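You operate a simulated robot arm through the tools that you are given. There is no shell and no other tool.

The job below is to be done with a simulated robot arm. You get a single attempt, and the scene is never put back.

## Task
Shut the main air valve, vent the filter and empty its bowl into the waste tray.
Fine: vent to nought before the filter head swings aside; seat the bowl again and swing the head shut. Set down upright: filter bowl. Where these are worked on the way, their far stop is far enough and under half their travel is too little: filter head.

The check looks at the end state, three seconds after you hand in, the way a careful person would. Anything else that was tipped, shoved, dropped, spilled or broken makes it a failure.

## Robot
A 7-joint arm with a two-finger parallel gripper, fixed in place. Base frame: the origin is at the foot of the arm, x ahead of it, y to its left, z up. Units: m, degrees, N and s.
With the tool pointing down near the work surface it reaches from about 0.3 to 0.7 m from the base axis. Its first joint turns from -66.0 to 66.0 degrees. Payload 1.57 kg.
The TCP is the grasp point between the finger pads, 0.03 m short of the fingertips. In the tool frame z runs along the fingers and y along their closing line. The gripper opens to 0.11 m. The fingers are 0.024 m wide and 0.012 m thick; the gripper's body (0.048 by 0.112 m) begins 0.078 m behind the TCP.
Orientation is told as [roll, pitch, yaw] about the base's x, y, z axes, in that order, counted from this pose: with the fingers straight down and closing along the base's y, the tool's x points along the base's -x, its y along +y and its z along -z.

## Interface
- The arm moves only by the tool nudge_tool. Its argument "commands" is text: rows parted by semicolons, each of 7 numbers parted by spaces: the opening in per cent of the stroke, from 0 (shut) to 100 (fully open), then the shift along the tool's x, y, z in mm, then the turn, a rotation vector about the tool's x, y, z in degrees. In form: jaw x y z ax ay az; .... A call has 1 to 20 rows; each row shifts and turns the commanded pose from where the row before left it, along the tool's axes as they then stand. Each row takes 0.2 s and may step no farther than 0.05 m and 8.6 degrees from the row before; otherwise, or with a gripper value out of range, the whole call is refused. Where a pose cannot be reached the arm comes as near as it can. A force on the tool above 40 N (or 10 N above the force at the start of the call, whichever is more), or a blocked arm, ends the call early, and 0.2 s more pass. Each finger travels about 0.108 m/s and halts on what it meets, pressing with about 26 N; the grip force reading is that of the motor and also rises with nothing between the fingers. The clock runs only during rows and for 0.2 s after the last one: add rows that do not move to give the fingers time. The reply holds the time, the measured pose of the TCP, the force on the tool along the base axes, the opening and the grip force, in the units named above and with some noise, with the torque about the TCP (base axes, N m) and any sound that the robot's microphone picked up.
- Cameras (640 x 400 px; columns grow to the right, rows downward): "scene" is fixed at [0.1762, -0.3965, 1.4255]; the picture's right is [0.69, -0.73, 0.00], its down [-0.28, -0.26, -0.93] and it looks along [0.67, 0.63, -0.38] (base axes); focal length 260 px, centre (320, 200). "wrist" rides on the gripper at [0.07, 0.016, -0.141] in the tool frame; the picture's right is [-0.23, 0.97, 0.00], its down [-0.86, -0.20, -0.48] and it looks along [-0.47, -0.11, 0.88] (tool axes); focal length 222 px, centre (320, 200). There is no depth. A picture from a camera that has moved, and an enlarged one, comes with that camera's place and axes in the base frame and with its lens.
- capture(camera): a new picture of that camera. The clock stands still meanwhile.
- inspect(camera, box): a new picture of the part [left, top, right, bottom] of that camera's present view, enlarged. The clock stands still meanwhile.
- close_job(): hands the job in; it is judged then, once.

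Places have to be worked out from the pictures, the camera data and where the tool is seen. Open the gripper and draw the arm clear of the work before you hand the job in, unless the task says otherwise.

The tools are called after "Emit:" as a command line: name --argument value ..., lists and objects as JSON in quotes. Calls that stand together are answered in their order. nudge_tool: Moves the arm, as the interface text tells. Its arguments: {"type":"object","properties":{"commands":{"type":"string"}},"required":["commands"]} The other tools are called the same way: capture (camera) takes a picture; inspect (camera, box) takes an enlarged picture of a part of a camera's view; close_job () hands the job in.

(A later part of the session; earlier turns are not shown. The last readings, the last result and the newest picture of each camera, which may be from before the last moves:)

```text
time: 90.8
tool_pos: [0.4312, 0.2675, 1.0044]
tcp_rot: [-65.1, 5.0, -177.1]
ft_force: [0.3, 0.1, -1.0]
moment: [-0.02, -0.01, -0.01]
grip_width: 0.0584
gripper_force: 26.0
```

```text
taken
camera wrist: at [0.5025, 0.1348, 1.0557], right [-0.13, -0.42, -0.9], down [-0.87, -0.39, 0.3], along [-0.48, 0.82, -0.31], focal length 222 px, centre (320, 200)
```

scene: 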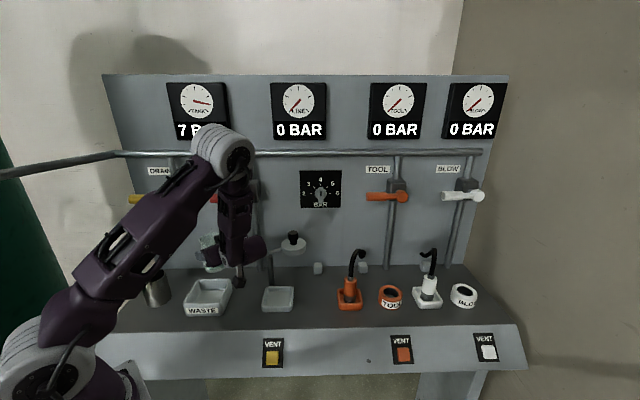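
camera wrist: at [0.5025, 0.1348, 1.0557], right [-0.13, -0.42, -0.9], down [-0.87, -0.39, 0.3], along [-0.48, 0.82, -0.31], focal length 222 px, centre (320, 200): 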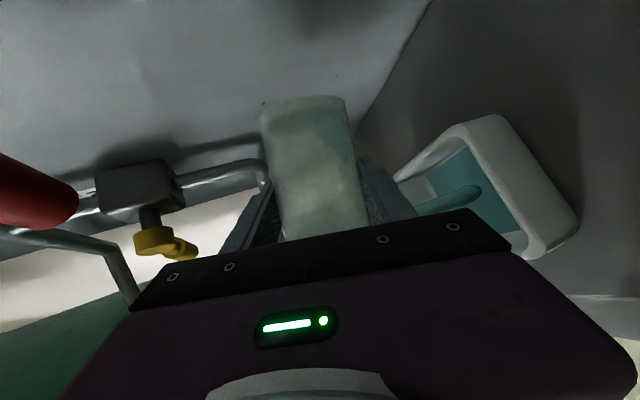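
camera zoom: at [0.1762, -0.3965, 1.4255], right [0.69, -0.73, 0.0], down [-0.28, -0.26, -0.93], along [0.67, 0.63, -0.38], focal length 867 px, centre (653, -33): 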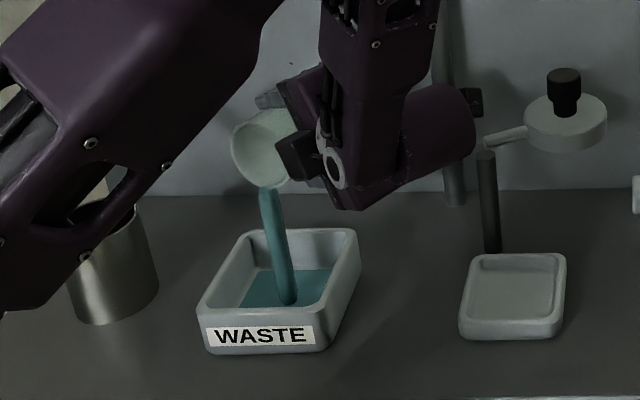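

The liquid is pouring right into the tray. I roll on to -136° and hold to let it drain fully.

Emit:
nudge_tool --commands "20 0 0 0 0 0 -4; 20 0 0 0 0 0 -4; 20 0 0 0 0 0 -4; 20 0 0 0 0 0 -4; 20 0 0 0 0 0 -4; 20 0 0 0 0 0 -4; 20 0 0 0 0 0 -4; 20 0 0 0 0 0 -4; 20 0 0 0 0 0 -4; 20 0 0 0 0 0 -4; 20 0 0 0 0 0 0; 20 0 0 0 0 0 0; 20 0 0 0 0 0 0; 20 0 0 0 0 0 0; 20 0 0 0 0 0 0; 20 0 0 0 0 0 0; 20 0 0 0 0 0 0; 20 0 0 0 0 0 0"

Emit:
inspect --camera "scene" --box '[130, 210, 310, 330]'

Emit:
capture --camera "wrist"

```text
time: 94.6
tool_pos: [0.4302, 0.267, 1.0038]
tcp_rot: [-56.7, 40.5, -156.3]
ft_force: [-1.0, -0.1, -1.2]
moment: [-0.01, -0.02, 0.0]
grip_width: 0.0586
gripper_force: 25.5
```

```text
3.33 times, centred on (220, 270) of scene
camera zoom: at [0.1762, -0.3965, 1.4255], right [0.69, -0.73, 0.0], down [-0.28, -0.26, -0.93], along [0.67, 0.63, -0.38], focal length 867 px, centre (653, -33)
```

zoom: 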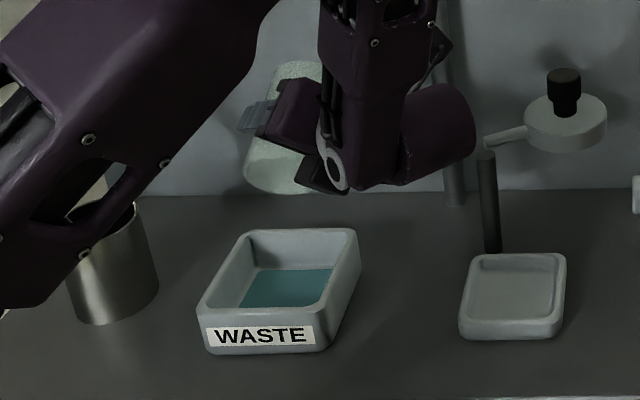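

```text
taken
camera wrist: at [0.4919, 0.1546, 1.0987], right [0.54, -0.35, -0.77], down [-0.73, -0.64, -0.23], along [-0.41, 0.69, -0.6], focal length 222 px, centre (320, 200)
```

wrist: 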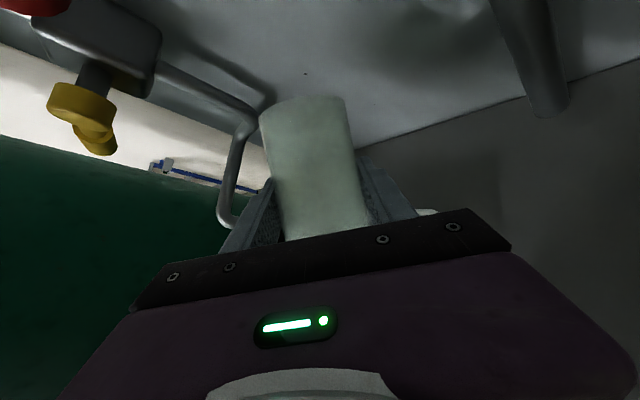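

The stream has ended and the liquid lies in the tray. I hold one more second, then roll the bowl back upright.

Emit:
nudge_tool --commands "20 0 0 0 0 0 0; 20 0 0 0 0 0 0; 20 0 0 0 0 0 0; 20 0 0 0 0 0 8; 20 0 0 0 0 0 8; 20 0 0 0 0 0 8; 20 0 0 0 0 0 8; 20 0 0 0 0 0 8; 20 0 0 0 0 0 8; 20 0 0 0 0 0 8; 20 0 0 0 0 0 8; 20 0 0 0 0 0 8; 20 0 0 0 0 0 8; 20 0 0 0 0 0 8; 20 0 0 0 0 0 8; 20 0 0 0 0 0 8; 20 0 0 0 0 0 8; 20 0 0 0 0 0 8; 20 0 0 0 0 0 8; 20 0 0 0 0 0 8"

Emit:
capture --camera "scene"

Emit:
capture --camera "wrist"

```text
time: 98.8
tool_pos: [0.4298, 0.267, 1.0048]
tcp_rot: [1.2, -65.3, 89.2]
ft_force: [-0.3, -0.5, -1.3]
moment: [0.0, 0.03, -0.02]
grip_width: 0.0584
gripper_force: 26.1
```

```text
taken
```

scene: 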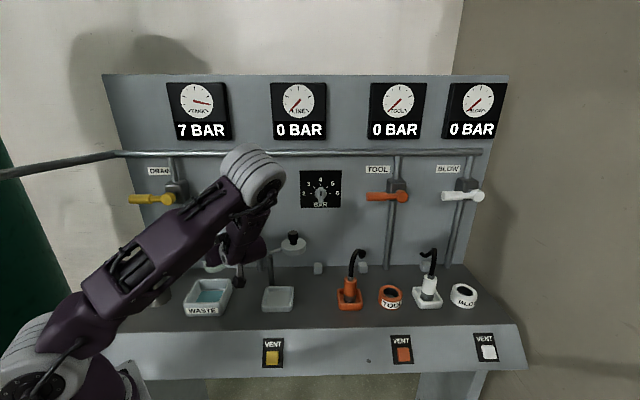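

```text
taken
camera wrist: at [0.415, 0.109, 1.0009], right [-0.97, 0.09, 0.21], down [0.21, -0.08, 0.98], along [0.1, 0.99, 0.05], focal length 222 px, centre (320, 200)
```

wrist: 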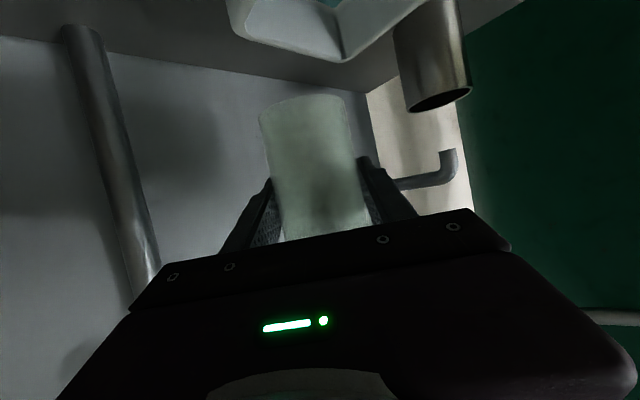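

The bowl is upright and empty. I retrace the carry path back over the seat.

Emit:
nudge_tool --commands "20 3.44 -7.2 -14.5 0 0 0; 20 3.44 -7.2 -14.5 0 0 0; 20 3.44 -7.2 -14.5 0 0 0; 20 3.44 -7.2 -14.5 0 0 0; 20 3.44 -7.2 -14.5 0 0 0; 20 3.44 -7.2 -14.5 0 0 0; 20 3.44 -7.2 -14.5 0 0 0; 20 3.44 -7.2 -14.5 0 0 0; 20 3.44 -7.2 -14.5 0 0 0; 20 3.44 -7.2 -14.5 0 0 0; 20 3.44 -7.2 -14.5 0 0 0; 20 3.44 -7.2 -14.5 0 0 0; 20 0 0 0 0 0 0; 20 0 0 0 0 0 0"

Emit:
capture --camera "scene"

Emit:
capture --camera "wrist"

```text
time: 101.8
tool_pos: [0.5188, 0.0924, 1.04]
tcp_rot: [0.8, -65.3, 89.5]
ft_force: [0.2, 0.0, -2.1]
moment: [-0.01, 0.0, 0.0]
grip_width: 0.0584
gripper_force: 26.4
```

```text
taken
```

scene: 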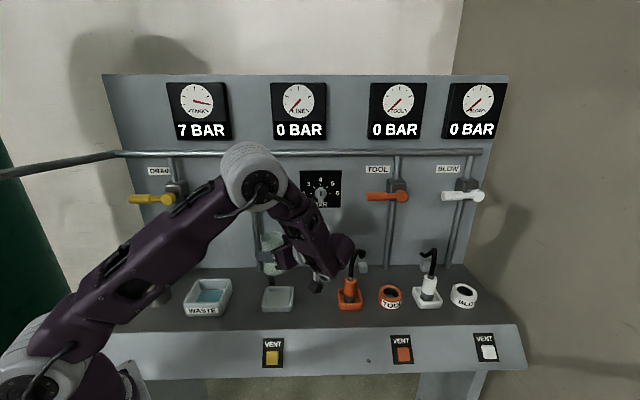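

```text
taken
camera wrist: at [0.5027, -0.0661, 1.036], right [-0.97, 0.09, 0.21], down [0.21, -0.08, 0.98], along [0.1, 0.99, 0.06], focal length 222 px, centre (320, 200)
```

wrist: 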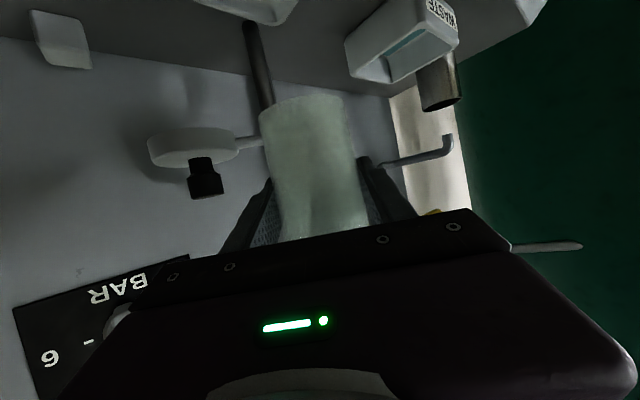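

The pose matches the one before the carry to within a millimetre. I lower back along the same path to just above the seat.

Emit:
nudge_tool --commands "20 10.8 -1.34 6.5 0 0 0; 20 10.8 -1.34 6.5 0 0 0; 20 10.8 -1.34 6.5 0 0 0; 20 10.8 -1.34 6.5 0 0 0; 20 10.8 -1.34 6.5 0 0 0; 20 10.8 -1.34 6.5 0 0 0; 20 10.8 -1.34 6.5 0 0 0; 20 10.8 -1.34 6.5 0 0 0; 20 0 0 0 0 0 0; 20 0 0 0 0 0 0"

Emit:
capture --camera "wrist"

Emit:
inspect --camera "scene" --box '[200, 200, 360, 320]'

```text
time: 104.0
tool_pos: [0.527, 0.1038, 0.939]
tcp_rot: [0.9, -65.3, 89.6]
ft_force: [0.4, -0.4, -2.1]
moment: [-0.01, 0.0, -0.01]
grip_width: 0.0582
gripper_force: 26.3
```

```text
taken
camera wrist: at [0.5127, -0.055, 0.9357], right [-0.97, 0.09, 0.21], down [0.21, -0.08, 0.98], along [0.1, 0.99, 0.06], focal length 222 px, centre (320, 200)
```

wrist: 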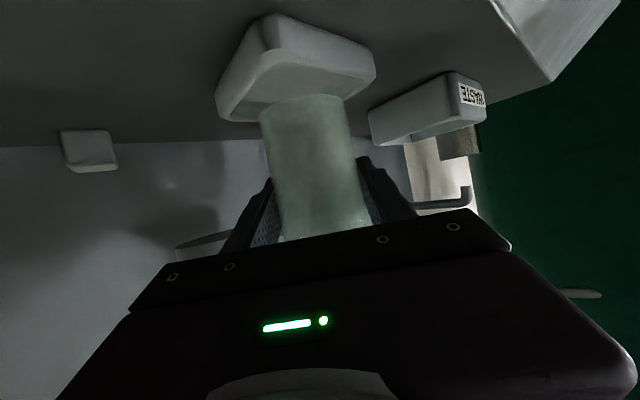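

```text
3.33 times, centred on (280, 260) of scene
camera zoom: at [0.1762, -0.3965, 1.4255], right [0.69, -0.73, 0.0], down [-0.28, -0.26, -0.93], along [0.67, 0.63, -0.38], focal length 867 px, centre (453, 0)
```

zoom: 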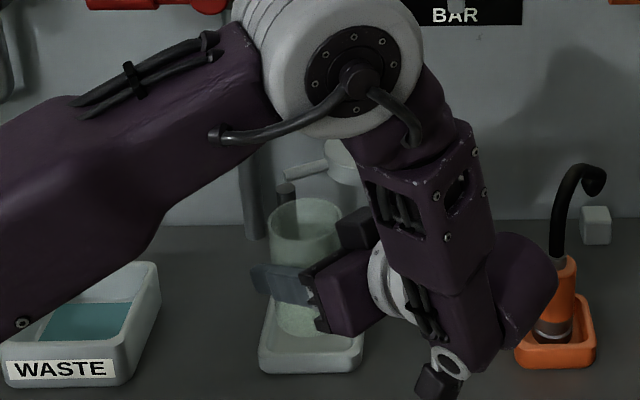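

The view equals that of the lift-off. I lower the last 25 mm in small steps, watching for the seat's contact force.

Emit:
nudge_tool --commands "20 5.7 0 2.6 0 0 0; 20 5.7 0 2.6 0 0 0; 20 5.7 0 2.6 0 0 0; 20 2.8 0 1.3 0 0 0; 20 2.6 0 1.2 0 0 0; 20 0 0 0 0 0 0; 20 0 0 0 0 0 0"

Emit:
capture --camera "wrist"

```text
time: 105.6
tool_pos: [0.5277, 0.1023, 0.9162]
tcp_rot: [0.6, -65.3, 89.8]
ft_force: [0.0, -2.0, 15.1]
moment: [-0.2, -0.4, -0.07]
grip_width: 0.0584
gripper_force: 25.6
```

```text
taken
camera wrist: at [0.5128, -0.0546, 0.9115], right [-0.97, 0.09, 0.21], down [0.2, -0.08, 0.98], along [0.1, 0.99, 0.06], focal length 222 px, centre (320, 200)
```

wrist: 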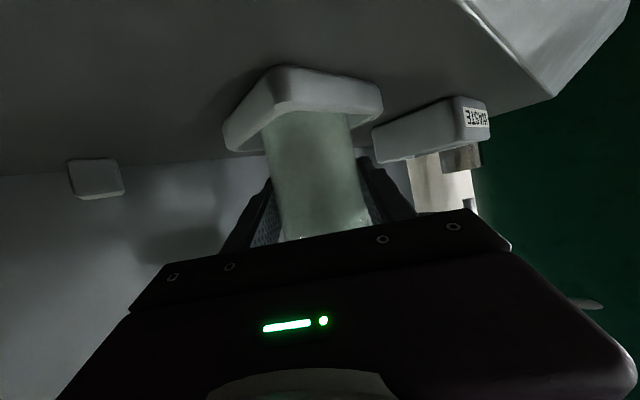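

Contact force 15 N at z=0.916, the bowl is down in the seat. I open the jaws gently and check that it stands straight.

Emit:
nudge_tool --commands "55 0 0 0 0 0 0; 60 0 0 0 0 0 0; 70 0 0 0 0 0 0; 85 0 0 0 0 0 0; 85 0 0 0 0 0 0"

Emit:
capture --camera "wrist"

Emit:
inspect --camera "scene" --box '[200, 200, 360, 320]'

```text
time: 106.8
tool_pos: [0.5284, 0.1022, 0.9151]
tcp_rot: [0.9, -65.3, 89.7]
ft_force: [-0.3, 0.9, 0.1]
moment: [0.01, 0.01, 0.02]
grip_width: 0.0934
gripper_force: 0.1
```

```text
taken
camera wrist: at [0.5126, -0.0549, 0.911], right [-0.97, 0.09, 0.21], down [0.21, -0.08, 0.98], along [0.1, 0.99, 0.06], focal length 222 px, centre (320, 200)
```

wrist: 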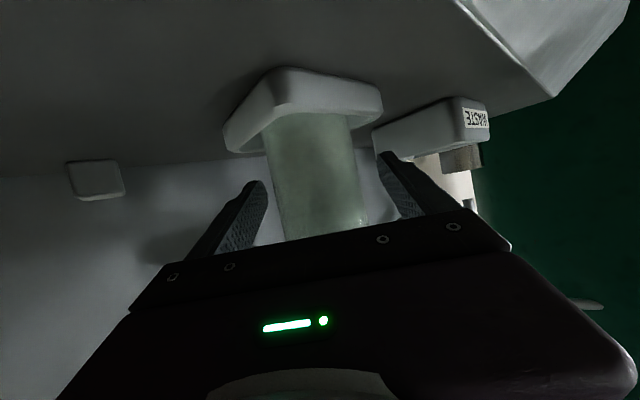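

```text
3.33 times, centred on (280, 260) of scene
camera zoom: at [0.1762, -0.3965, 1.4255], right [0.69, -0.73, 0.0], down [-0.28, -0.26, -0.93], along [0.67, 0.63, -0.38], focal length 867 px, centre (453, 0)
```

zoom: 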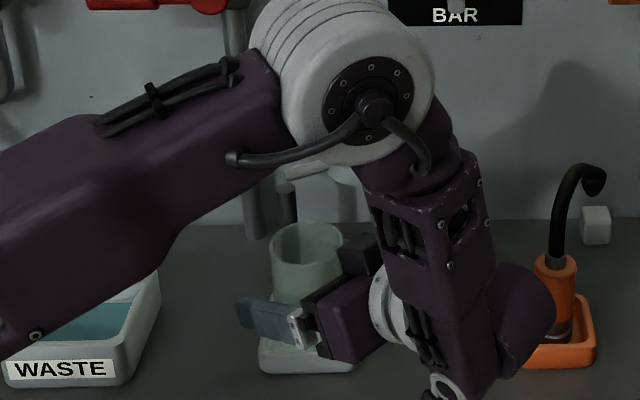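

The bowl stands in its seat, and the fingers are free of it. I back straight out along the tool axis and look.

Emit:
nudge_tool --commands "85 0 0 -15 0 0 0; 85 0 0 -25 0 0 0; 85 0 0 -30 0 0 0; 85 0 0 -30 0 0 0; 85 0 0 -30 0 0 0; 85 0 0 0 0 0 0"

Emit:
capture --camera "wrist"

Emit:
capture --camera "scene"

```text
time: 108.2
tool_pos: [0.5286, -0.0146, 0.9695]
tcp_rot: [0.8, -65.3, 89.5]
ft_force: [0.5, 0.3, 0.2]
moment: [-0.03, -0.01, 0.0]
grip_width: 0.0935
gripper_force: 0.0
```

```text
taken
camera wrist: at [0.5141, -0.1725, 0.9653], right [-0.97, 0.09, 0.21], down [0.21, -0.08, 0.98], along [0.1, 0.99, 0.06], focal length 222 px, centre (320, 200)
```

wrist: 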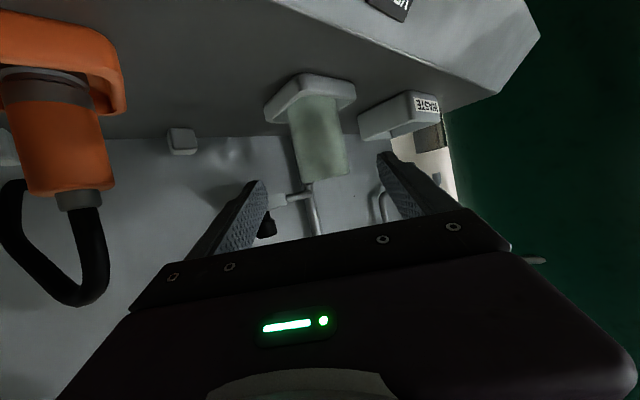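

```text
taken
```

scene: 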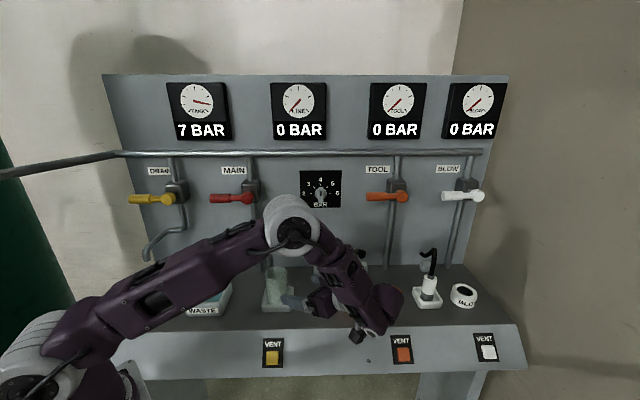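

The bowl stands upright in the seat. I raise the tool and turn it back to the front-facing, 30°-tilted pose used on the knob.

Emit:
nudge_tool --commands "60 -36.3 0 -16.7 0 0 0; 60 -36.3 0 -16.7 0 0 0; 60 -36.3 0 -16.7 0 0 0; 60 -36.3 0 -16.7 0 0 0; 60 0 0 0 6.8 0 3.17; 60 0 0 0 6.8 0 3.17; 60 0 0 0 6.8 0 3.17; 60 0 0 0 6.8 0 3.17; 60 0 0 0 6.8 0 3.17; 60 0 0 0 6.8 0 3.17; 60 0 0 0 0 7 0; 60 0 0 0 0 7 0; 60 0 0 0 0 7 0; 60 0 0 0 0 7 0; 60 0 0 0 0 7 0; 60 0 0 0 0 0 0; 60 0 0 0 0 0 0"

Emit:
capture --camera "wrist"

Emit:
inspect --camera "scene" --box '[160, 200, 360, 330]'

```text
time: 111.8
tool_pos: [0.5303, -0.0145, 1.1298]
tcp_rot: [0.5, -29.9, 45.1]
ft_force: [0.7, 1.0, 0.7]
moment: [0.03, -0.02, -0.01]
grip_width: 0.0659
gripper_force: 0.1
```

```text
taken
camera wrist: at [0.4268, -0.0973, 1.2176], right [-0.55, 0.82, 0.12], down [0.5, 0.21, 0.84], along [0.67, 0.53, -0.53], focal length 222 px, centre (320, 200)
```

wrist: 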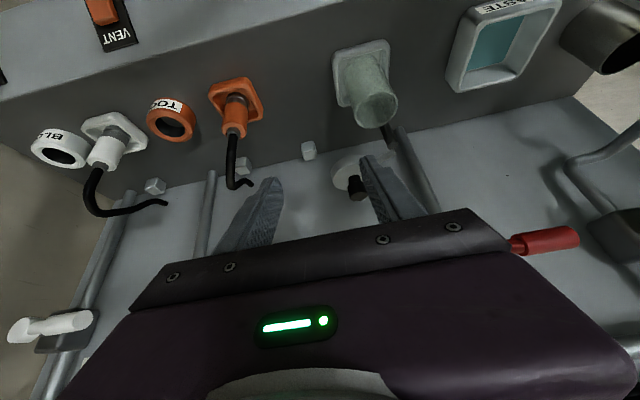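

```text
3.08 times, centred on (260, 265) of scene
camera zoom: at [0.1762, -0.3965, 1.4255], right [0.69, -0.73, 0.0], down [-0.28, -0.26, -0.93], along [0.67, 0.63, -0.38], focal length 800 px, centre (505, 0)
```

zoom: 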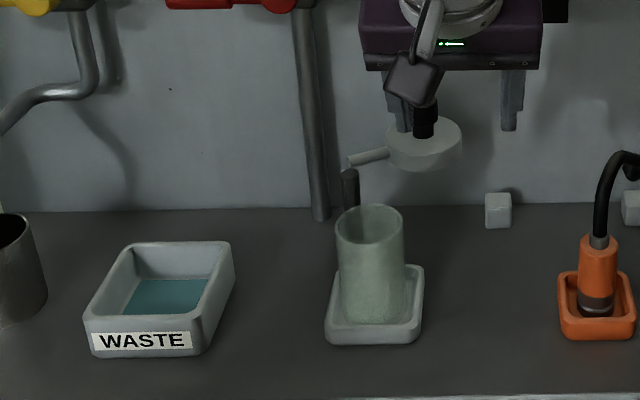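

The bowl rim is at the same height as originally, so it's seated (about 2 mm sideways at most). I line up with the knob of the parked head (u≈0.342, v≈0.55).

Emit:
nudge_tool --commands "60 -26.5 10.9 19.3 0 0 0; 60 -26.5 10.9 19.3 0 0 0; 60 -26.5 10.9 19.3 0 0 0; 60 -26.5 10.9 19.3 0 0 0; 60 0 0 0 0 0 0; 60 0 0 0 0 0 0"

Emit:
capture --camera "wrist"

```text
time: 113.2
tool_pos: [0.5904, 0.1084, 1.115]
tcp_rot: [0.5, -29.9, 45.1]
ft_force: [-0.2, -0.7, -0.9]
moment: [-0.01, 0.0, -0.01]
grip_width: 0.0662
gripper_force: 0.1
```

```text
taken
camera wrist: at [0.4874, 0.0264, 1.2034], right [-0.55, 0.82, 0.12], down [0.5, 0.21, 0.84], along [0.67, 0.53, -0.53], focal length 222 px, centre (320, 200)
```

wrist: 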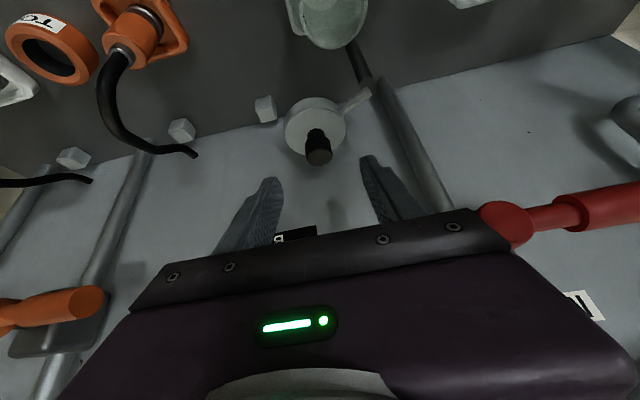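

Aligned; I go down along the tool axis onto the knob and close.

Emit:
nudge_tool --commands "60 0 0 30 0 0 0; 60 0 0 30 0 0 0; 60 0 0 30 0 0 0; 60 0 0 18 0 0 0; 60 0 0 0 0 0 0; 40 0 0 0 0 0 0; 25 0 0 0 0 0 0; 10 0 0 0 0 0 0; 10 0 0 0 0 0 0"

Emit:
inspect --camera "wrist" --box '[220, 60, 420, 220]'

```text
time: 115.2
tool_pos: [0.6291, 0.1449, 1.0216]
tcp_rot: [0.4, -29.9, 44.9]
ft_force: [20.3, -11.9, -3.7]
moment: [-0.58, -0.41, -0.42]
grip_width: 0.0313
gripper_force: 40.2
```

```text
2.50 times, centred on (320, 140) of wrist
camera zoom: at [0.5257, 0.0635, 1.1102], right [-0.55, 0.83, 0.12], down [0.5, 0.21, 0.84], along [0.67, 0.52, -0.53], focal length 555 px, centre (320, 350)
```

zoom: 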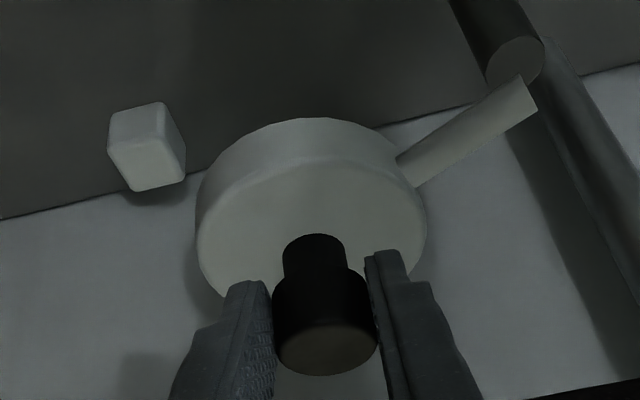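

The knob is held; fitting all points of the outward swing gives the pivot at u=0.280, v=0.5145 with radius 0.071. I relax the sideways strain and start swinging the head back on that arc.

Emit:
nudge_tool --commands "10 0 -3.5 0 0 0 0; 10 5.5 -2.9 -3.2 0 0 0; 10 5.0 -2.1 -2.9 0 0 0; 10 5.2 -1.5 -3.0 0 0 0; 10 0 0 0 0 0 0"

```text
time: 116.4
tool_pos: [0.6209, 0.129, 1.0222]
tcp_rot: [0.5, -30.0, 45.2]
ft_force: [-4.8, 4.4, 15.4]
moment: [0.05, -0.53, 0.12]
grip_width: 0.0313
gripper_force: 40.0
```

The head follows (now at about 13°) with small sideways force; I lift the command 2 mm to ease the upward reaction and continue.

Emit:
nudge_tool --commands "10 4.3 -0.6 -4.7 0 0 0; 10 5.4 -0.3 -3.1 0 0 0; 10 5.4 0.1 -3.1 0 0 0; 10 5.4 0.6 -3.1 0 0 0; 10 5.3 1.1 -3.05 0 0 0; 10 0 0 0 0 0 0"

Emit:
inspect --camera "scene" --box '[200, 200, 360, 320]'

```text
time: 117.8
tool_pos: [0.6002, 0.1046, 1.0225]
tcp_rot: [0.5, -29.8, 44.9]
ft_force: [12.4, -11.5, -18.5]
moment: [-0.92, -0.13, -0.5]
grip_width: 0.0314
gripper_force: 40.3
```

```text
3.33 times, centred on (280, 260) of scene
camera zoom: at [0.1769, -0.3968, 1.4254], right [0.69, -0.73, 0.0], down [-0.28, -0.26, -0.92], along [0.67, 0.63, -0.38], focal length 867 px, centre (453, 0)
```

zoom: 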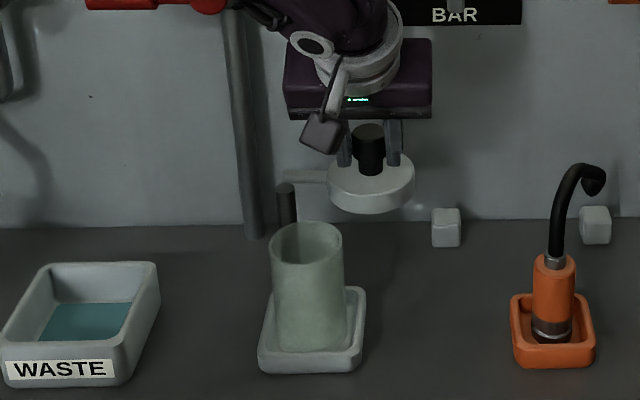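

About -13° now, forces moderate; I trim 2 mm right and 1 mm down and go on, with the head passing over toward the bowl.

Emit:
nudge_tool --commands "10 0.5 -2.0 0.9 0 0 0; 10 5.1 1.5 -2.95 0 0 0; 10 5.0 2.0 -2.9 0 0 0; 10 4.8 2.6 -2.8 0 0 0; 10 4.7 3.1 -2.7 0 0 0; 10 0 0 0 0 0 0"

Emit:
inspect --camera "scene" --box '[200, 200, 360, 320]'

```text
time: 119.2
tool_pos: [0.5801, 0.0906, 1.023]
tcp_rot: [0.0, -29.8, 44.8]
ft_force: [17.3, -32.2, -5.6]
moment: [-0.03, -0.52, -0.9]
grip_width: 0.0309
gripper_force: 39.9
```

```text
3.33 times, centred on (280, 260) of scene
camera zoom: at [0.1767, -0.3975, 1.4252], right [0.69, -0.73, 0.0], down [-0.28, -0.26, -0.93], along [0.67, 0.64, -0.38], focal length 867 px, centre (453, 0)
```

zoom: 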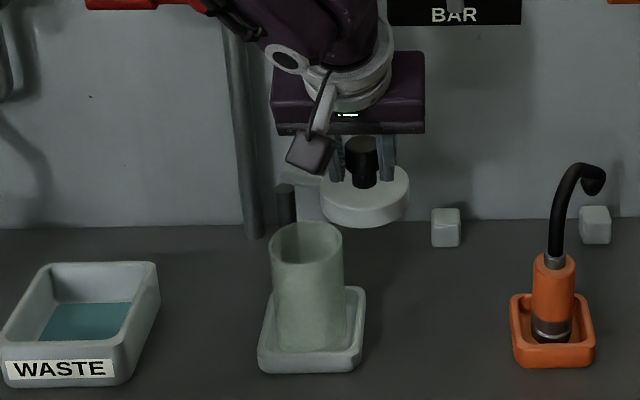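

The sideways reaction rose to 35 N, so the knob probably sits differently between the pads than on the way out. I look at the grip before going further.

Emit:
inspect --camera "wrist" --box '[220, 60, 420, 220]'

```text
2.50 times, centred on (320, 140) of wrist
camera zoom: at [0.4764, 0.0096, 1.111], right [-0.55, 0.83, 0.11], down [0.5, 0.21, 0.84], along [0.67, 0.52, -0.53], focal length 555 px, centre (320, 350)
```

zoom: 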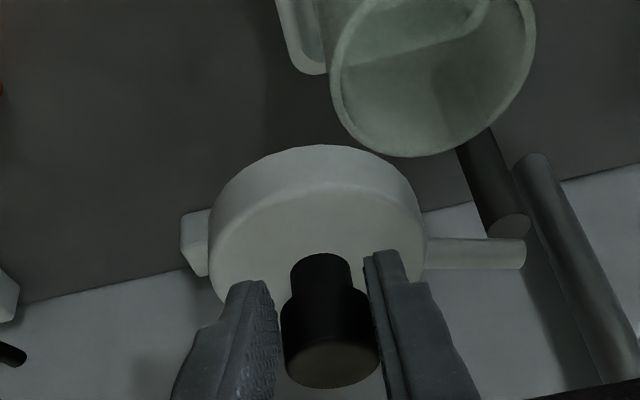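

The picture shows the knob at about u=0.347, v=0.494, some 20 mm ahead of the TCP: it slipped along the pads, and the true pivot is u≈0.273, v≈0.521 with radius 0.0786. I open the jaws a little to release the strain and recentre on the knob.

Emit:
nudge_tool --commands "42 0 0 0 0 0 0; 42 0 0 0 0 0 0; 42 0 0 0 0 0 0"

Emit:
inspect --camera "wrist" --box '[220, 60, 420, 220]'

```text
time: 120.0
tool_pos: [0.5771, 0.0966, 1.0229]
tcp_rot: [0.6, -29.9, 45.2]
ft_force: [-0.5, -0.1, 0.3]
moment: [0.02, 0.01, -0.01]
grip_width: 0.0462
gripper_force: 0.0
```

```text
2.50 times, centred on (320, 140) of wrist
camera zoom: at [0.4753, 0.0135, 1.1107], right [-0.55, 0.82, 0.12], down [0.5, 0.21, 0.84], along [0.66, 0.53, -0.53], focal length 555 px, centre (320, 350)
```

zoom: 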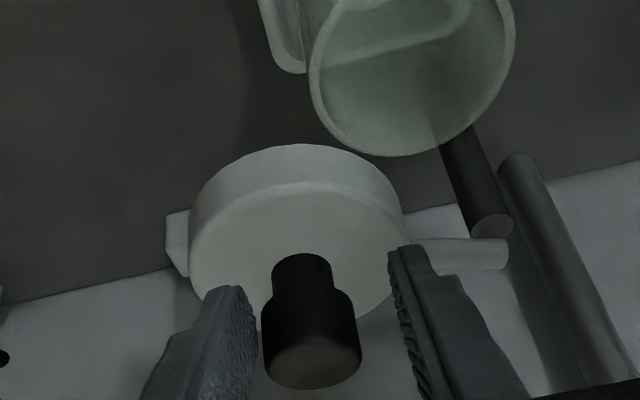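

Strain released; the right-hand finger touches the knob at u≈0.349, v≈0.494. I recentre in v and push it along the true arc with that finger, without gripping.

Emit:
nudge_tool --commands "42 0 -2 0 0 0 0; 42 -13.4 0 7.75 0 0 0; 42 6.6 3.3 -3.8 0 0 0; 42 6.2 3.9 -3.6 0 0 0; 42 5.8 4.8 -3.35 0 0 0; 42 0 0 0 0 0 0"

Emit:
inspect --camera "wrist" --box '[220, 60, 420, 220]'

Emit:
inspect --camera "scene" --box '[200, 200, 360, 320]'

```text
time: 121.4
tool_pos: [0.5682, 0.0966, 1.0229]
tcp_rot: [0.5, -29.9, 45.0]
ft_force: [2.3, -5.5, 1.3]
moment: [-0.13, -0.11, -0.2]
grip_width: 0.0511
gripper_force: 2.2
```

```text
2.50 times, centred on (320, 140) of wrist
camera zoom: at [0.4643, 0.0151, 1.1107], right [-0.55, 0.82, 0.12], down [0.5, 0.21, 0.84], along [0.67, 0.52, -0.53], focal length 555 px, centre (320, 350)
```

zoom: 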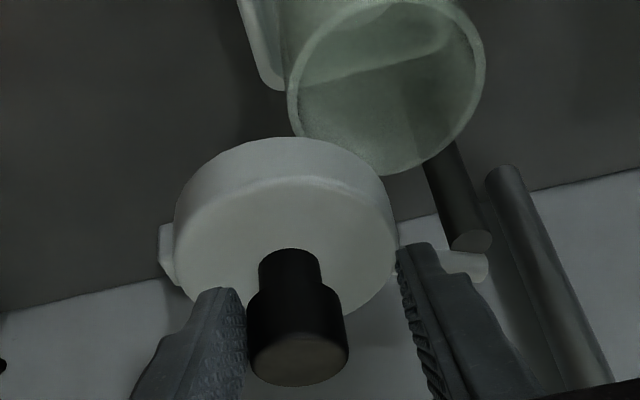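

```text
3.33 times, centred on (280, 260) of scene
camera zoom: at [0.1762, -0.3967, 1.4255], right [0.69, -0.73, 0.0], down [-0.28, -0.26, -0.93], along [0.67, 0.63, -0.38], focal length 867 px, centre (453, 0)
```

zoom: 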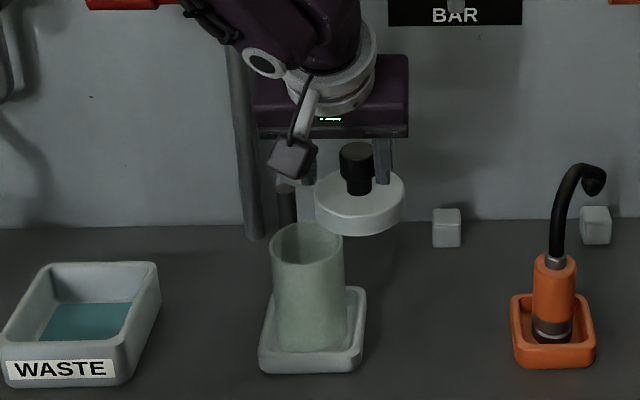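

The finger push moved the head to about -28°, but the knob lags (u≈0.343, v≈0.484). I recentre on the knob and grip it again, now using the true pivot for the arc.

Emit:
nudge_tool --commands "42 -5.2 -4.9 3.0 0 0 0; 42 -5.2 -4.9 3.0 0 0 0; 42 0 0 0 0 0 0; 30 0 0 0 0 0 0; 10 0 0 0 0 0 0; 10 0 0 0 0 0 0; 10 0 0 0 0 0 0"

Emit:
inspect --camera "wrist" --box '[220, 60, 420, 220]'

```text
time: 123.0
tool_pos: [0.5836, 0.0984, 1.0223]
tcp_rot: [0.5, -29.9, 45.0]
ft_force: [6.4, -10.8, -2.2]
moment: [-0.8, -0.12, -0.4]
grip_width: 0.0308
gripper_force: 40.2
```

```text
2.50 times, centred on (320, 140) of wrist
camera zoom: at [0.4803, 0.0161, 1.1105], right [-0.55, 0.83, 0.12], down [0.5, 0.21, 0.84], along [0.67, 0.52, -0.53], focal length 555 px, centre (320, 350)
```

zoom: 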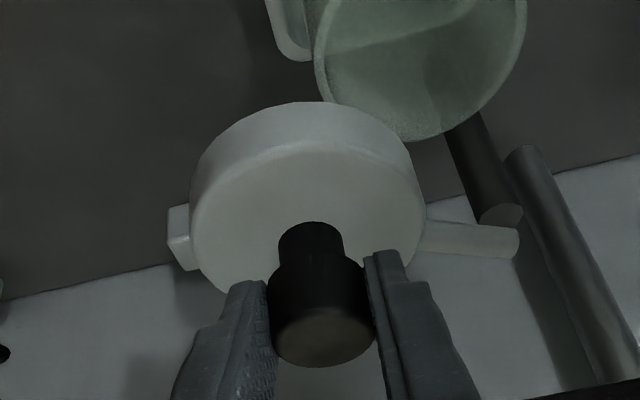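

The knob is centred in the pads again (head at about -27°). This time I turn the tool together with the head about the pivot, so the grip need not slip.

Emit:
nudge_tool --commands "10 0 -1.5 0 0 0 0; 10 5.63 3.8 -3.25 2.75 0 4.76; 10 5.63 3.8 -3.25 2.75 0 4.76; 10 5.63 3.8 -3.25 2.75 0 4.76; 10 0 0 0 0 0 0"

Emit:
inspect --camera "wrist" --box '[220, 60, 420, 220]'

Emit:
inspect --camera "scene" --box '[200, 200, 360, 320]'

```text
time: 124.2
tool_pos: [0.5611, 0.0969, 1.0217]
tcp_rot: [0.5, -29.8, 28.7]
ft_force: [2.3, -3.4, -3.2]
moment: [-0.45, -0.32, -0.24]
grip_width: 0.0309
gripper_force: 40.0
```

```text
2.50 times, centred on (320, 140) of wrist
camera zoom: at [0.4394, 0.0457, 1.1108], right [-0.3, 0.95, 0.12], down [0.54, 0.06, 0.84], along [0.79, 0.31, -0.53], focal length 555 px, centre (320, 350)
```

zoom: 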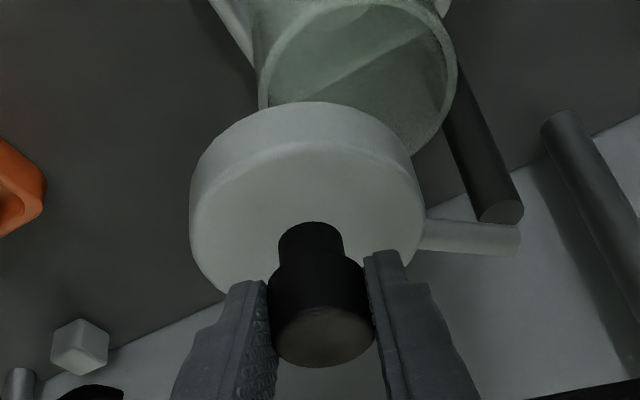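

```text
3.33 times, centred on (280, 260) of scene
camera zoom: at [0.1763, -0.3966, 1.4255], right [0.69, -0.73, 0.0], down [-0.28, -0.26, -0.93], along [0.67, 0.63, -0.38], focal length 867 px, centre (453, 0)
```

zoom: 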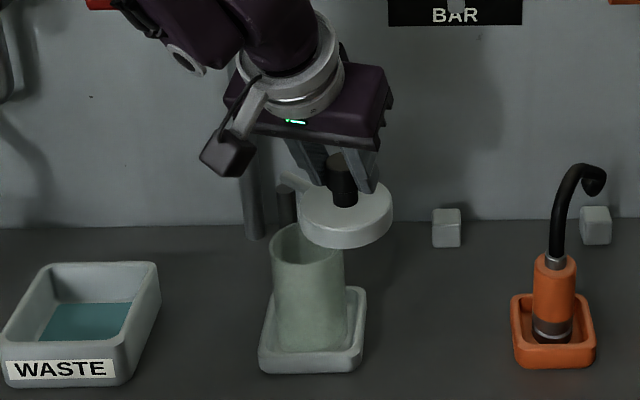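

That works with little force and no slip: head at about -44°, beginning to cover the bowl. I continue the same way.

Emit:
nudge_tool --commands "10 5.63 3.8 -3.25 2.75 0 4.76; 10 5.63 3.8 -3.25 2.75 0 4.76; 10 5.63 3.8 -3.25 2.75 0 4.76; 10 0 0 0 0 0 0"

Emit:
inspect --camera "wrist" --box '[220, 60, 420, 220]'

Emit:
inspect --camera "scene" --box '[200, 200, 360, 320]'

```text
time: 125.2
tool_pos: [0.5391, 0.0998, 1.0232]
tcp_rot: [0.3, -29.5, 12.3]
ft_force: [-2.0, 9.2, -11.4]
moment: [-0.74, 0.57, 0.34]
grip_width: 0.0305
gripper_force: 39.3
```

```text
2.50 times, centred on (320, 140) of wrist
camera zoom: at [0.4083, 0.0857, 1.1112], right [-0.02, 0.99, 0.12], down [0.54, -0.09, 0.84], along [0.84, 0.08, -0.53], focal length 555 px, centre (320, 350)
```

zoom: 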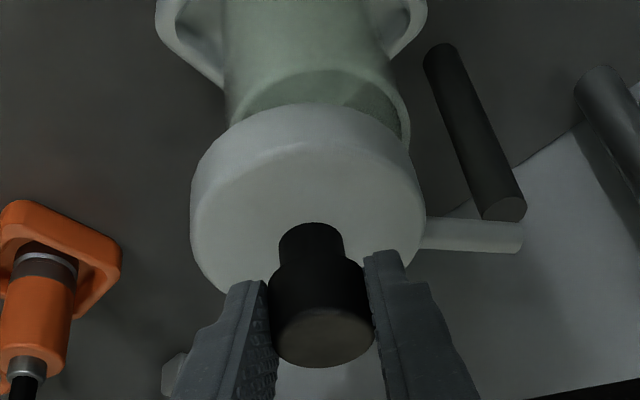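

```text
3.33 times, centred on (280, 260) of scene
camera zoom: at [0.1763, -0.3962, 1.4256], right [0.69, -0.73, 0.0], down [-0.28, -0.26, -0.92], along [0.67, 0.63, -0.38], focal length 867 px, centre (453, 0)
```

zoom: 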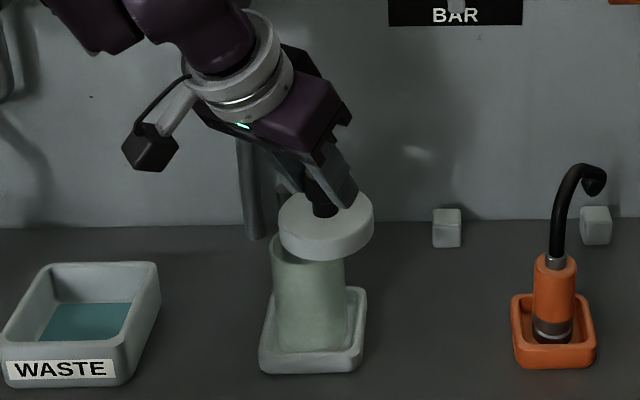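

About -61° now, roughly 8–9° from closed. I continue gently until the closed stop is felt.

Emit:
nudge_tool --commands "10 5.63 3.8 -3.25 2.75 0 4.76; 10 3.07 2.07 -1.77 1.5 0 2.6; 10 0 0 0 0 0 0"

Emit:
inspect --camera "wrist" --box '[220, 60, 420, 220]'

Emit:
inspect --camera "scene" --box '[200, 200, 360, 320]'

```text
time: 126.0
tool_pos: [0.5284, 0.1038, 1.0232]
tcp_rot: [0.4, -29.6, 3.7]
ft_force: [-2.5, 12.9, -14.0]
moment: [-0.31, 0.34, 0.53]
grip_width: 0.0309
gripper_force: 39.5
```

```text
2.50 times, centred on (320, 140) of wrist
camera zoom: at [0.3973, 0.1094, 1.1114], right [0.13, 0.98, 0.12], down [0.52, -0.17, 0.84], along [0.84, -0.05, -0.53], focal length 555 px, centre (320, 350)
```

zoom: 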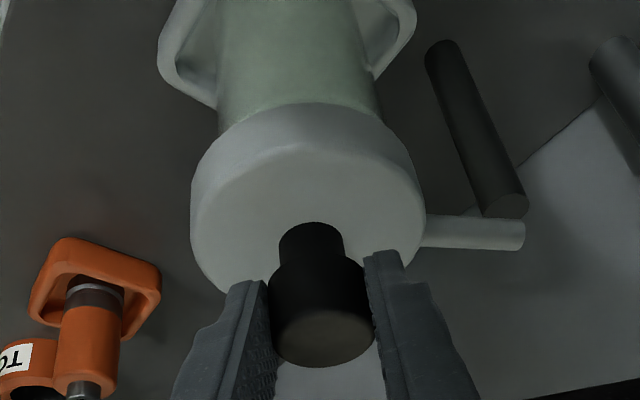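

```text
3.33 times, centred on (280, 260) of scene
camera zoom: at [0.1763, -0.3961, 1.4256], right [0.69, -0.73, 0.0], down [-0.28, -0.26, -0.92], along [0.67, 0.63, -0.38], focal length 867 px, centre (453, 0)
```

zoom: 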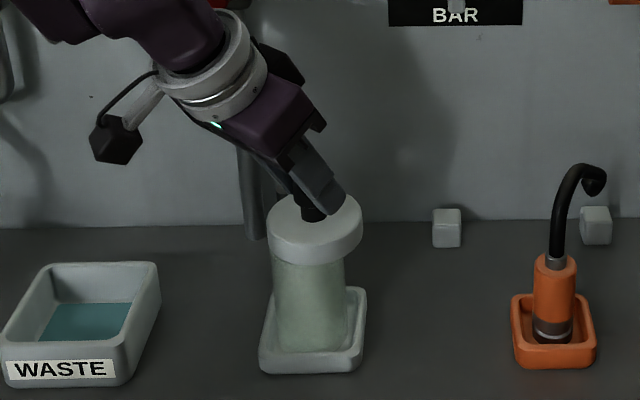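

The head centre in the scene picture is still about 6 mm right of its original closed place. I turn it a few degrees more.

Emit:
nudge_tool --commands "10 3.07 2.07 -1.77 1.5 0 2.6; 10 2.05 1.4 -1.2 1.0 0 1.73; 10 0 0 0 0 0 0"

Emit:
inspect --camera "scene" --box '[200, 200, 360, 320]'

```text
time: 126.8
tool_pos: [0.5214, 0.1063, 1.0224]
tcp_rot: [0.3, -29.6, -1.4]
ft_force: [-0.8, 14.9, -9.0]
moment: [-0.14, 0.43, 0.61]
grip_width: 0.0308
gripper_force: 39.5
```

```text
3.33 times, centred on (280, 260) of scene
camera zoom: at [0.1763, -0.396, 1.4256], right [0.69, -0.73, 0.0], down [-0.28, -0.26, -0.92], along [0.67, 0.63, -0.38], focal length 867 px, centre (453, 0)
```

zoom: 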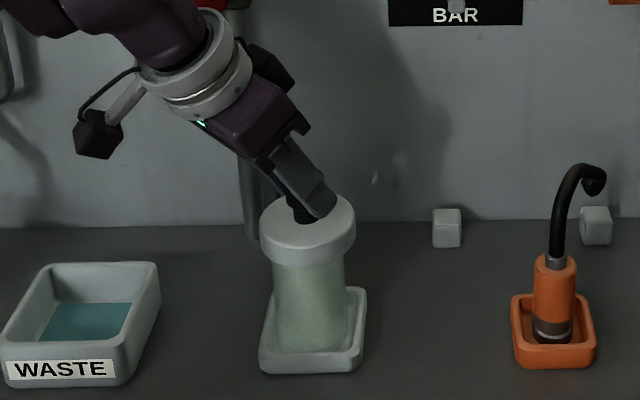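

The head now appears right where it was at the start (about 260–356 px wide span). I push a little more to feel for the closed stop.

Emit:
nudge_tool --commands "10 1.0 0.7 -0.6 0.5 0 0.87; 10 1.0 0.7 -0.6 0.5 0 0.87; 10 1.0 0.7 -0.6 0.5 0 0.87; 10 0 0 0 0 0 0"

Emit:
inspect --camera "scene" --box '[200, 200, 360, 320]'

Emit:
inspect --camera "wrist" --box '[220, 60, 420, 220]'

```text
time: 127.8
tool_pos: [0.5207, 0.1072, 1.0235]
tcp_rot: [0.2, -29.6, -4.4]
ft_force: [23.5, 2.3, -14.7]
moment: [-0.23, -0.32, 0.34]
grip_width: 0.0309
gripper_force: 40.2
```

```text
3.33 times, centred on (280, 260) of scene
camera zoom: at [0.1771, -0.3964, 1.4254], right [0.69, -0.73, 0.0], down [-0.28, -0.26, -0.92], along [0.67, 0.63, -0.38], focal length 867 px, centre (453, 0)
```

zoom: 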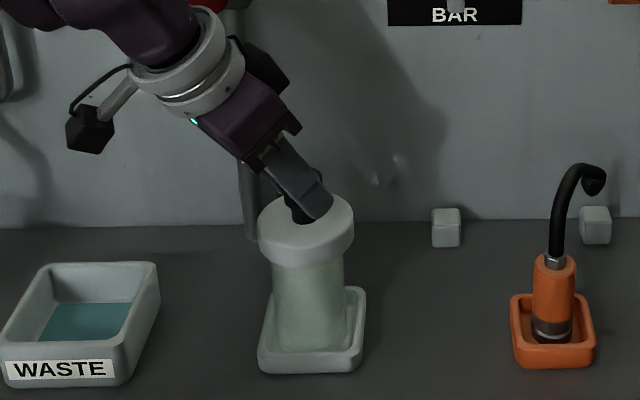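

```text
2.50 times, centred on (320, 140) of wrist
camera zoom: at [0.3918, 0.1319, 1.112], right [0.27, 0.96, 0.12], down [0.49, -0.24, 0.84], along [0.83, -0.17, -0.53], focal length 555 px, centre (320, 350)
```

zoom: 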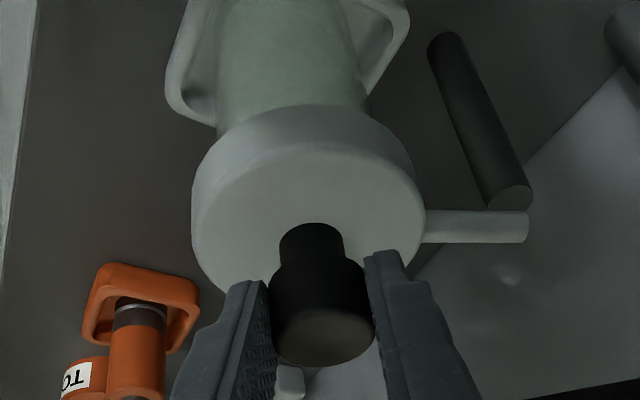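

The tool met about 23 N with no further motion, so the head is against its closed stop. I relax, open the jaws and back out along the tool axis.

Emit:
nudge_tool --commands "10 -2.0 -1.4 1.2 -0.5 0 -0.87; 25 0 0 0 0 0 0; 45 0 0 0 0 0 0; 60 0 0 0 0 0 0; 60 0 0 0 0 0 0; 60 0 0 -20 0 0 0; 60 0 0 -30 0 0 0; 60 0 0 -40 0 0 0; 60 0 0 -40 0 0 0; 60 0 0 0 0 0 0"

Emit:
inspect --camera "scene" --box '[200, 200, 360, 320]'

Emit:
capture --camera "wrist"

```text
time: 130.0
tool_pos: [0.4559, 0.1096, 1.1367]
tcp_rot: [0.3, -29.6, -3.3]
ft_force: [0.3, 0.2, 0.6]
moment: [-0.02, -0.01, -0.01]
grip_width: 0.0659
gripper_force: 0.1
```

```text
3.33 times, centred on (280, 260) of scene
camera zoom: at [0.1761, -0.3966, 1.4255], right [0.69, -0.73, 0.0], down [-0.28, -0.26, -0.93], along [0.67, 0.63, -0.38], focal length 867 px, centre (453, 0)
```

zoom: 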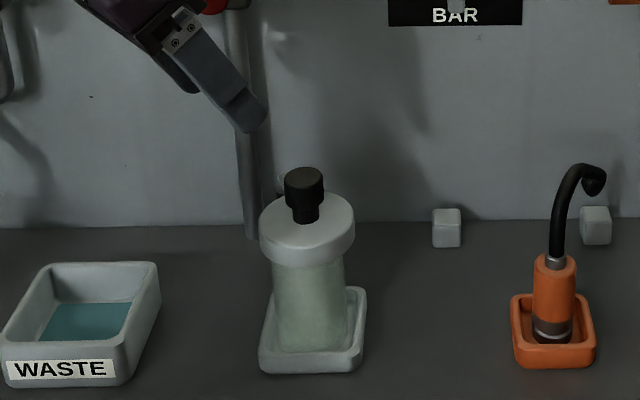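

```text
taken
camera wrist: at [0.3272, 0.1322, 1.2258], right [0.25, 0.96, 0.12], down [0.49, -0.23, 0.84], along [0.83, -0.15, -0.53], focal length 222 px, centre (320, 200)
```

wrist: 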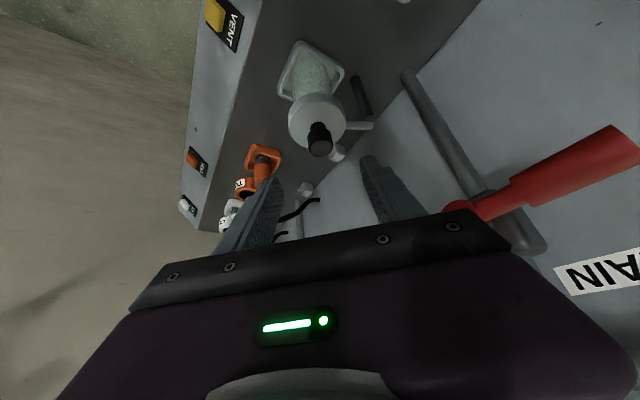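

The head looks shut just as at the start. I compare closely with the first enlarged picture of the filter and check the gauges and valves.

Emit:
inspect --camera "scene" --box '[230, 235, 330, 325]'

Emit:
capture --camera "scene"

Emit:
inspect --camera "wrist" --box '[240, 20, 400, 180]'

```text
4.44 times, centred on (280, 280) of scene
camera zoom: at [0.1761, -0.3966, 1.4255], right [0.69, -0.73, 0.0], down [-0.28, -0.26, -0.93], along [0.67, 0.63, -0.38], focal length 1156 px, centre (498, -156)
```

zoom: 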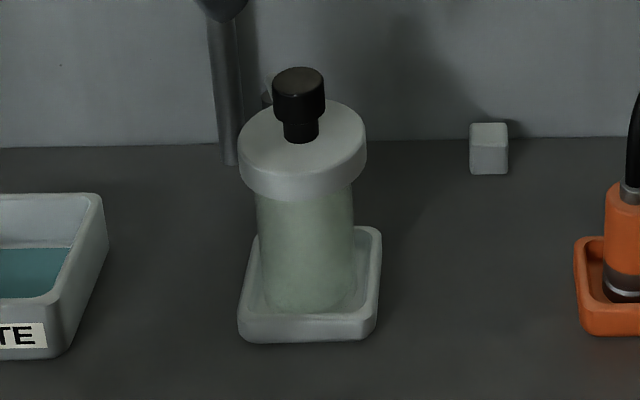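

```text
taken
```

scene: 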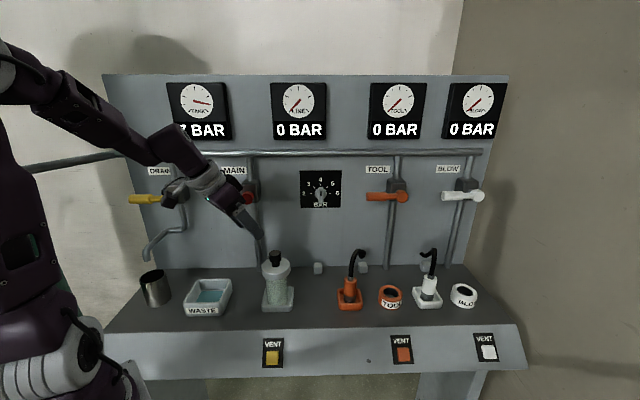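

```text
2.50 times, centred on (320, 100) of wrist
camera zoom: at [0.3272, 0.1322, 1.2258], right [0.25, 0.96, 0.12], down [0.49, -0.23, 0.84], along [0.83, -0.15, -0.53], focal length 555 px, centre (320, 450)
```

zoom: 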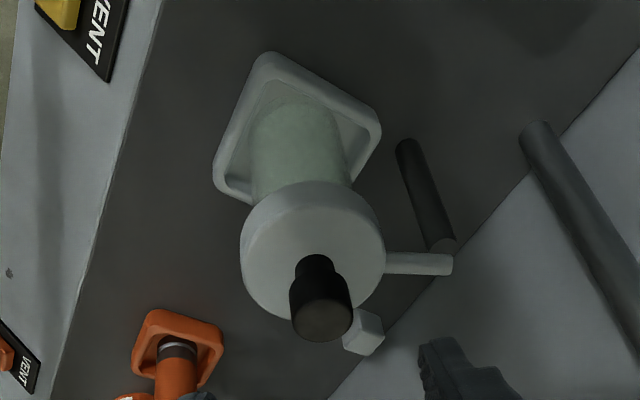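

Head, knob and bowl coincide with the first picture, the waste liquid is in the tray, and LINE stays at 0 BAR. I open the gripper and draw the arm back toward its base and up, clear of the bench.

Emit:
nudge_tool --commands "80 30.3 0 -17.5 0 0 0; 100 30.3 0 -17.5 0 0 0; 100 30.3 0 -17.5 0 0 0; 100 -17.5 0 -30.3 0 0 0; 100 -17.5 0 -30.3 0 0 0; 100 -17.5 0 -30.3 0 0 0; 100 0 0 0 0 0 0; 100 0 0 0 0 0 0"

Emit:
capture --camera "scene"

Emit:
inspect --camera "scene" --box '[120, 70, 340, 210]'

Emit:
inspect --camera "scene" --box '[120, 230, 360, 380]'

```text
time: 131.8
tool_pos: [0.3528, 0.1148, 1.242]
tcp_rot: [0.3, -29.6, -3.3]
ft_force: [-0.2, 0.5, 1.0]
moment: [0.0, -0.01, 0.02]
grip_width: 0.11
gripper_force: 0.0
```

```text
taken
```

scene: 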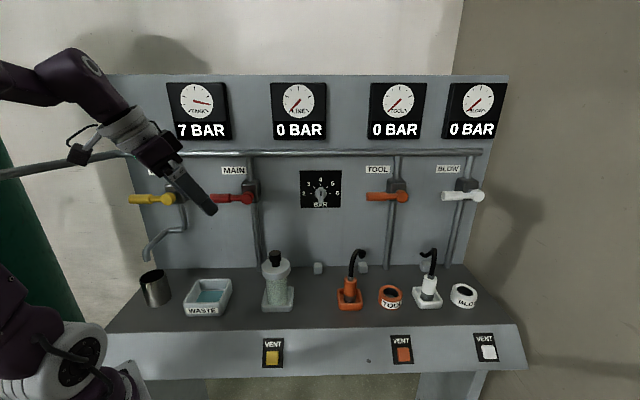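

```text
2.86 times, centred on (230, 140) of scene
camera zoom: at [0.1761, -0.3965, 1.4255], right [0.69, -0.73, 0.0], down [-0.28, -0.26, -0.93], along [0.67, 0.63, -0.38], focal length 743 px, centre (577, 371)
```

zoom: 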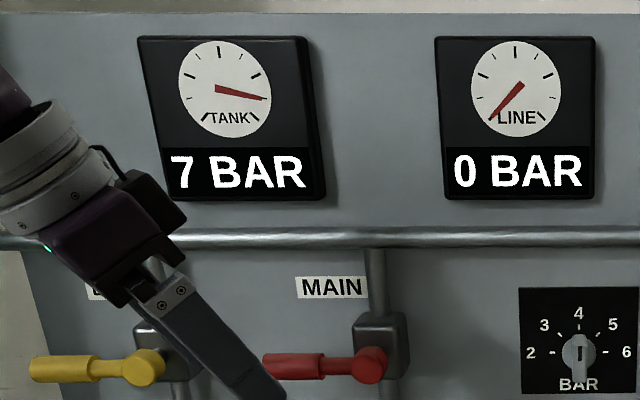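

```text
2.67 times, centred on (240, 305) of scene
camera zoom: at [0.1761, -0.3965, 1.4255], right [0.69, -0.73, 0.0], down [-0.28, -0.26, -0.93], along [0.67, 0.63, -0.38], focal length 694 px, centre (533, -80)
```

zoom: 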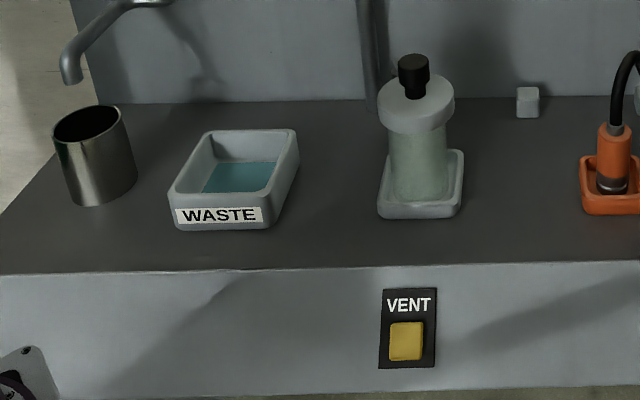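

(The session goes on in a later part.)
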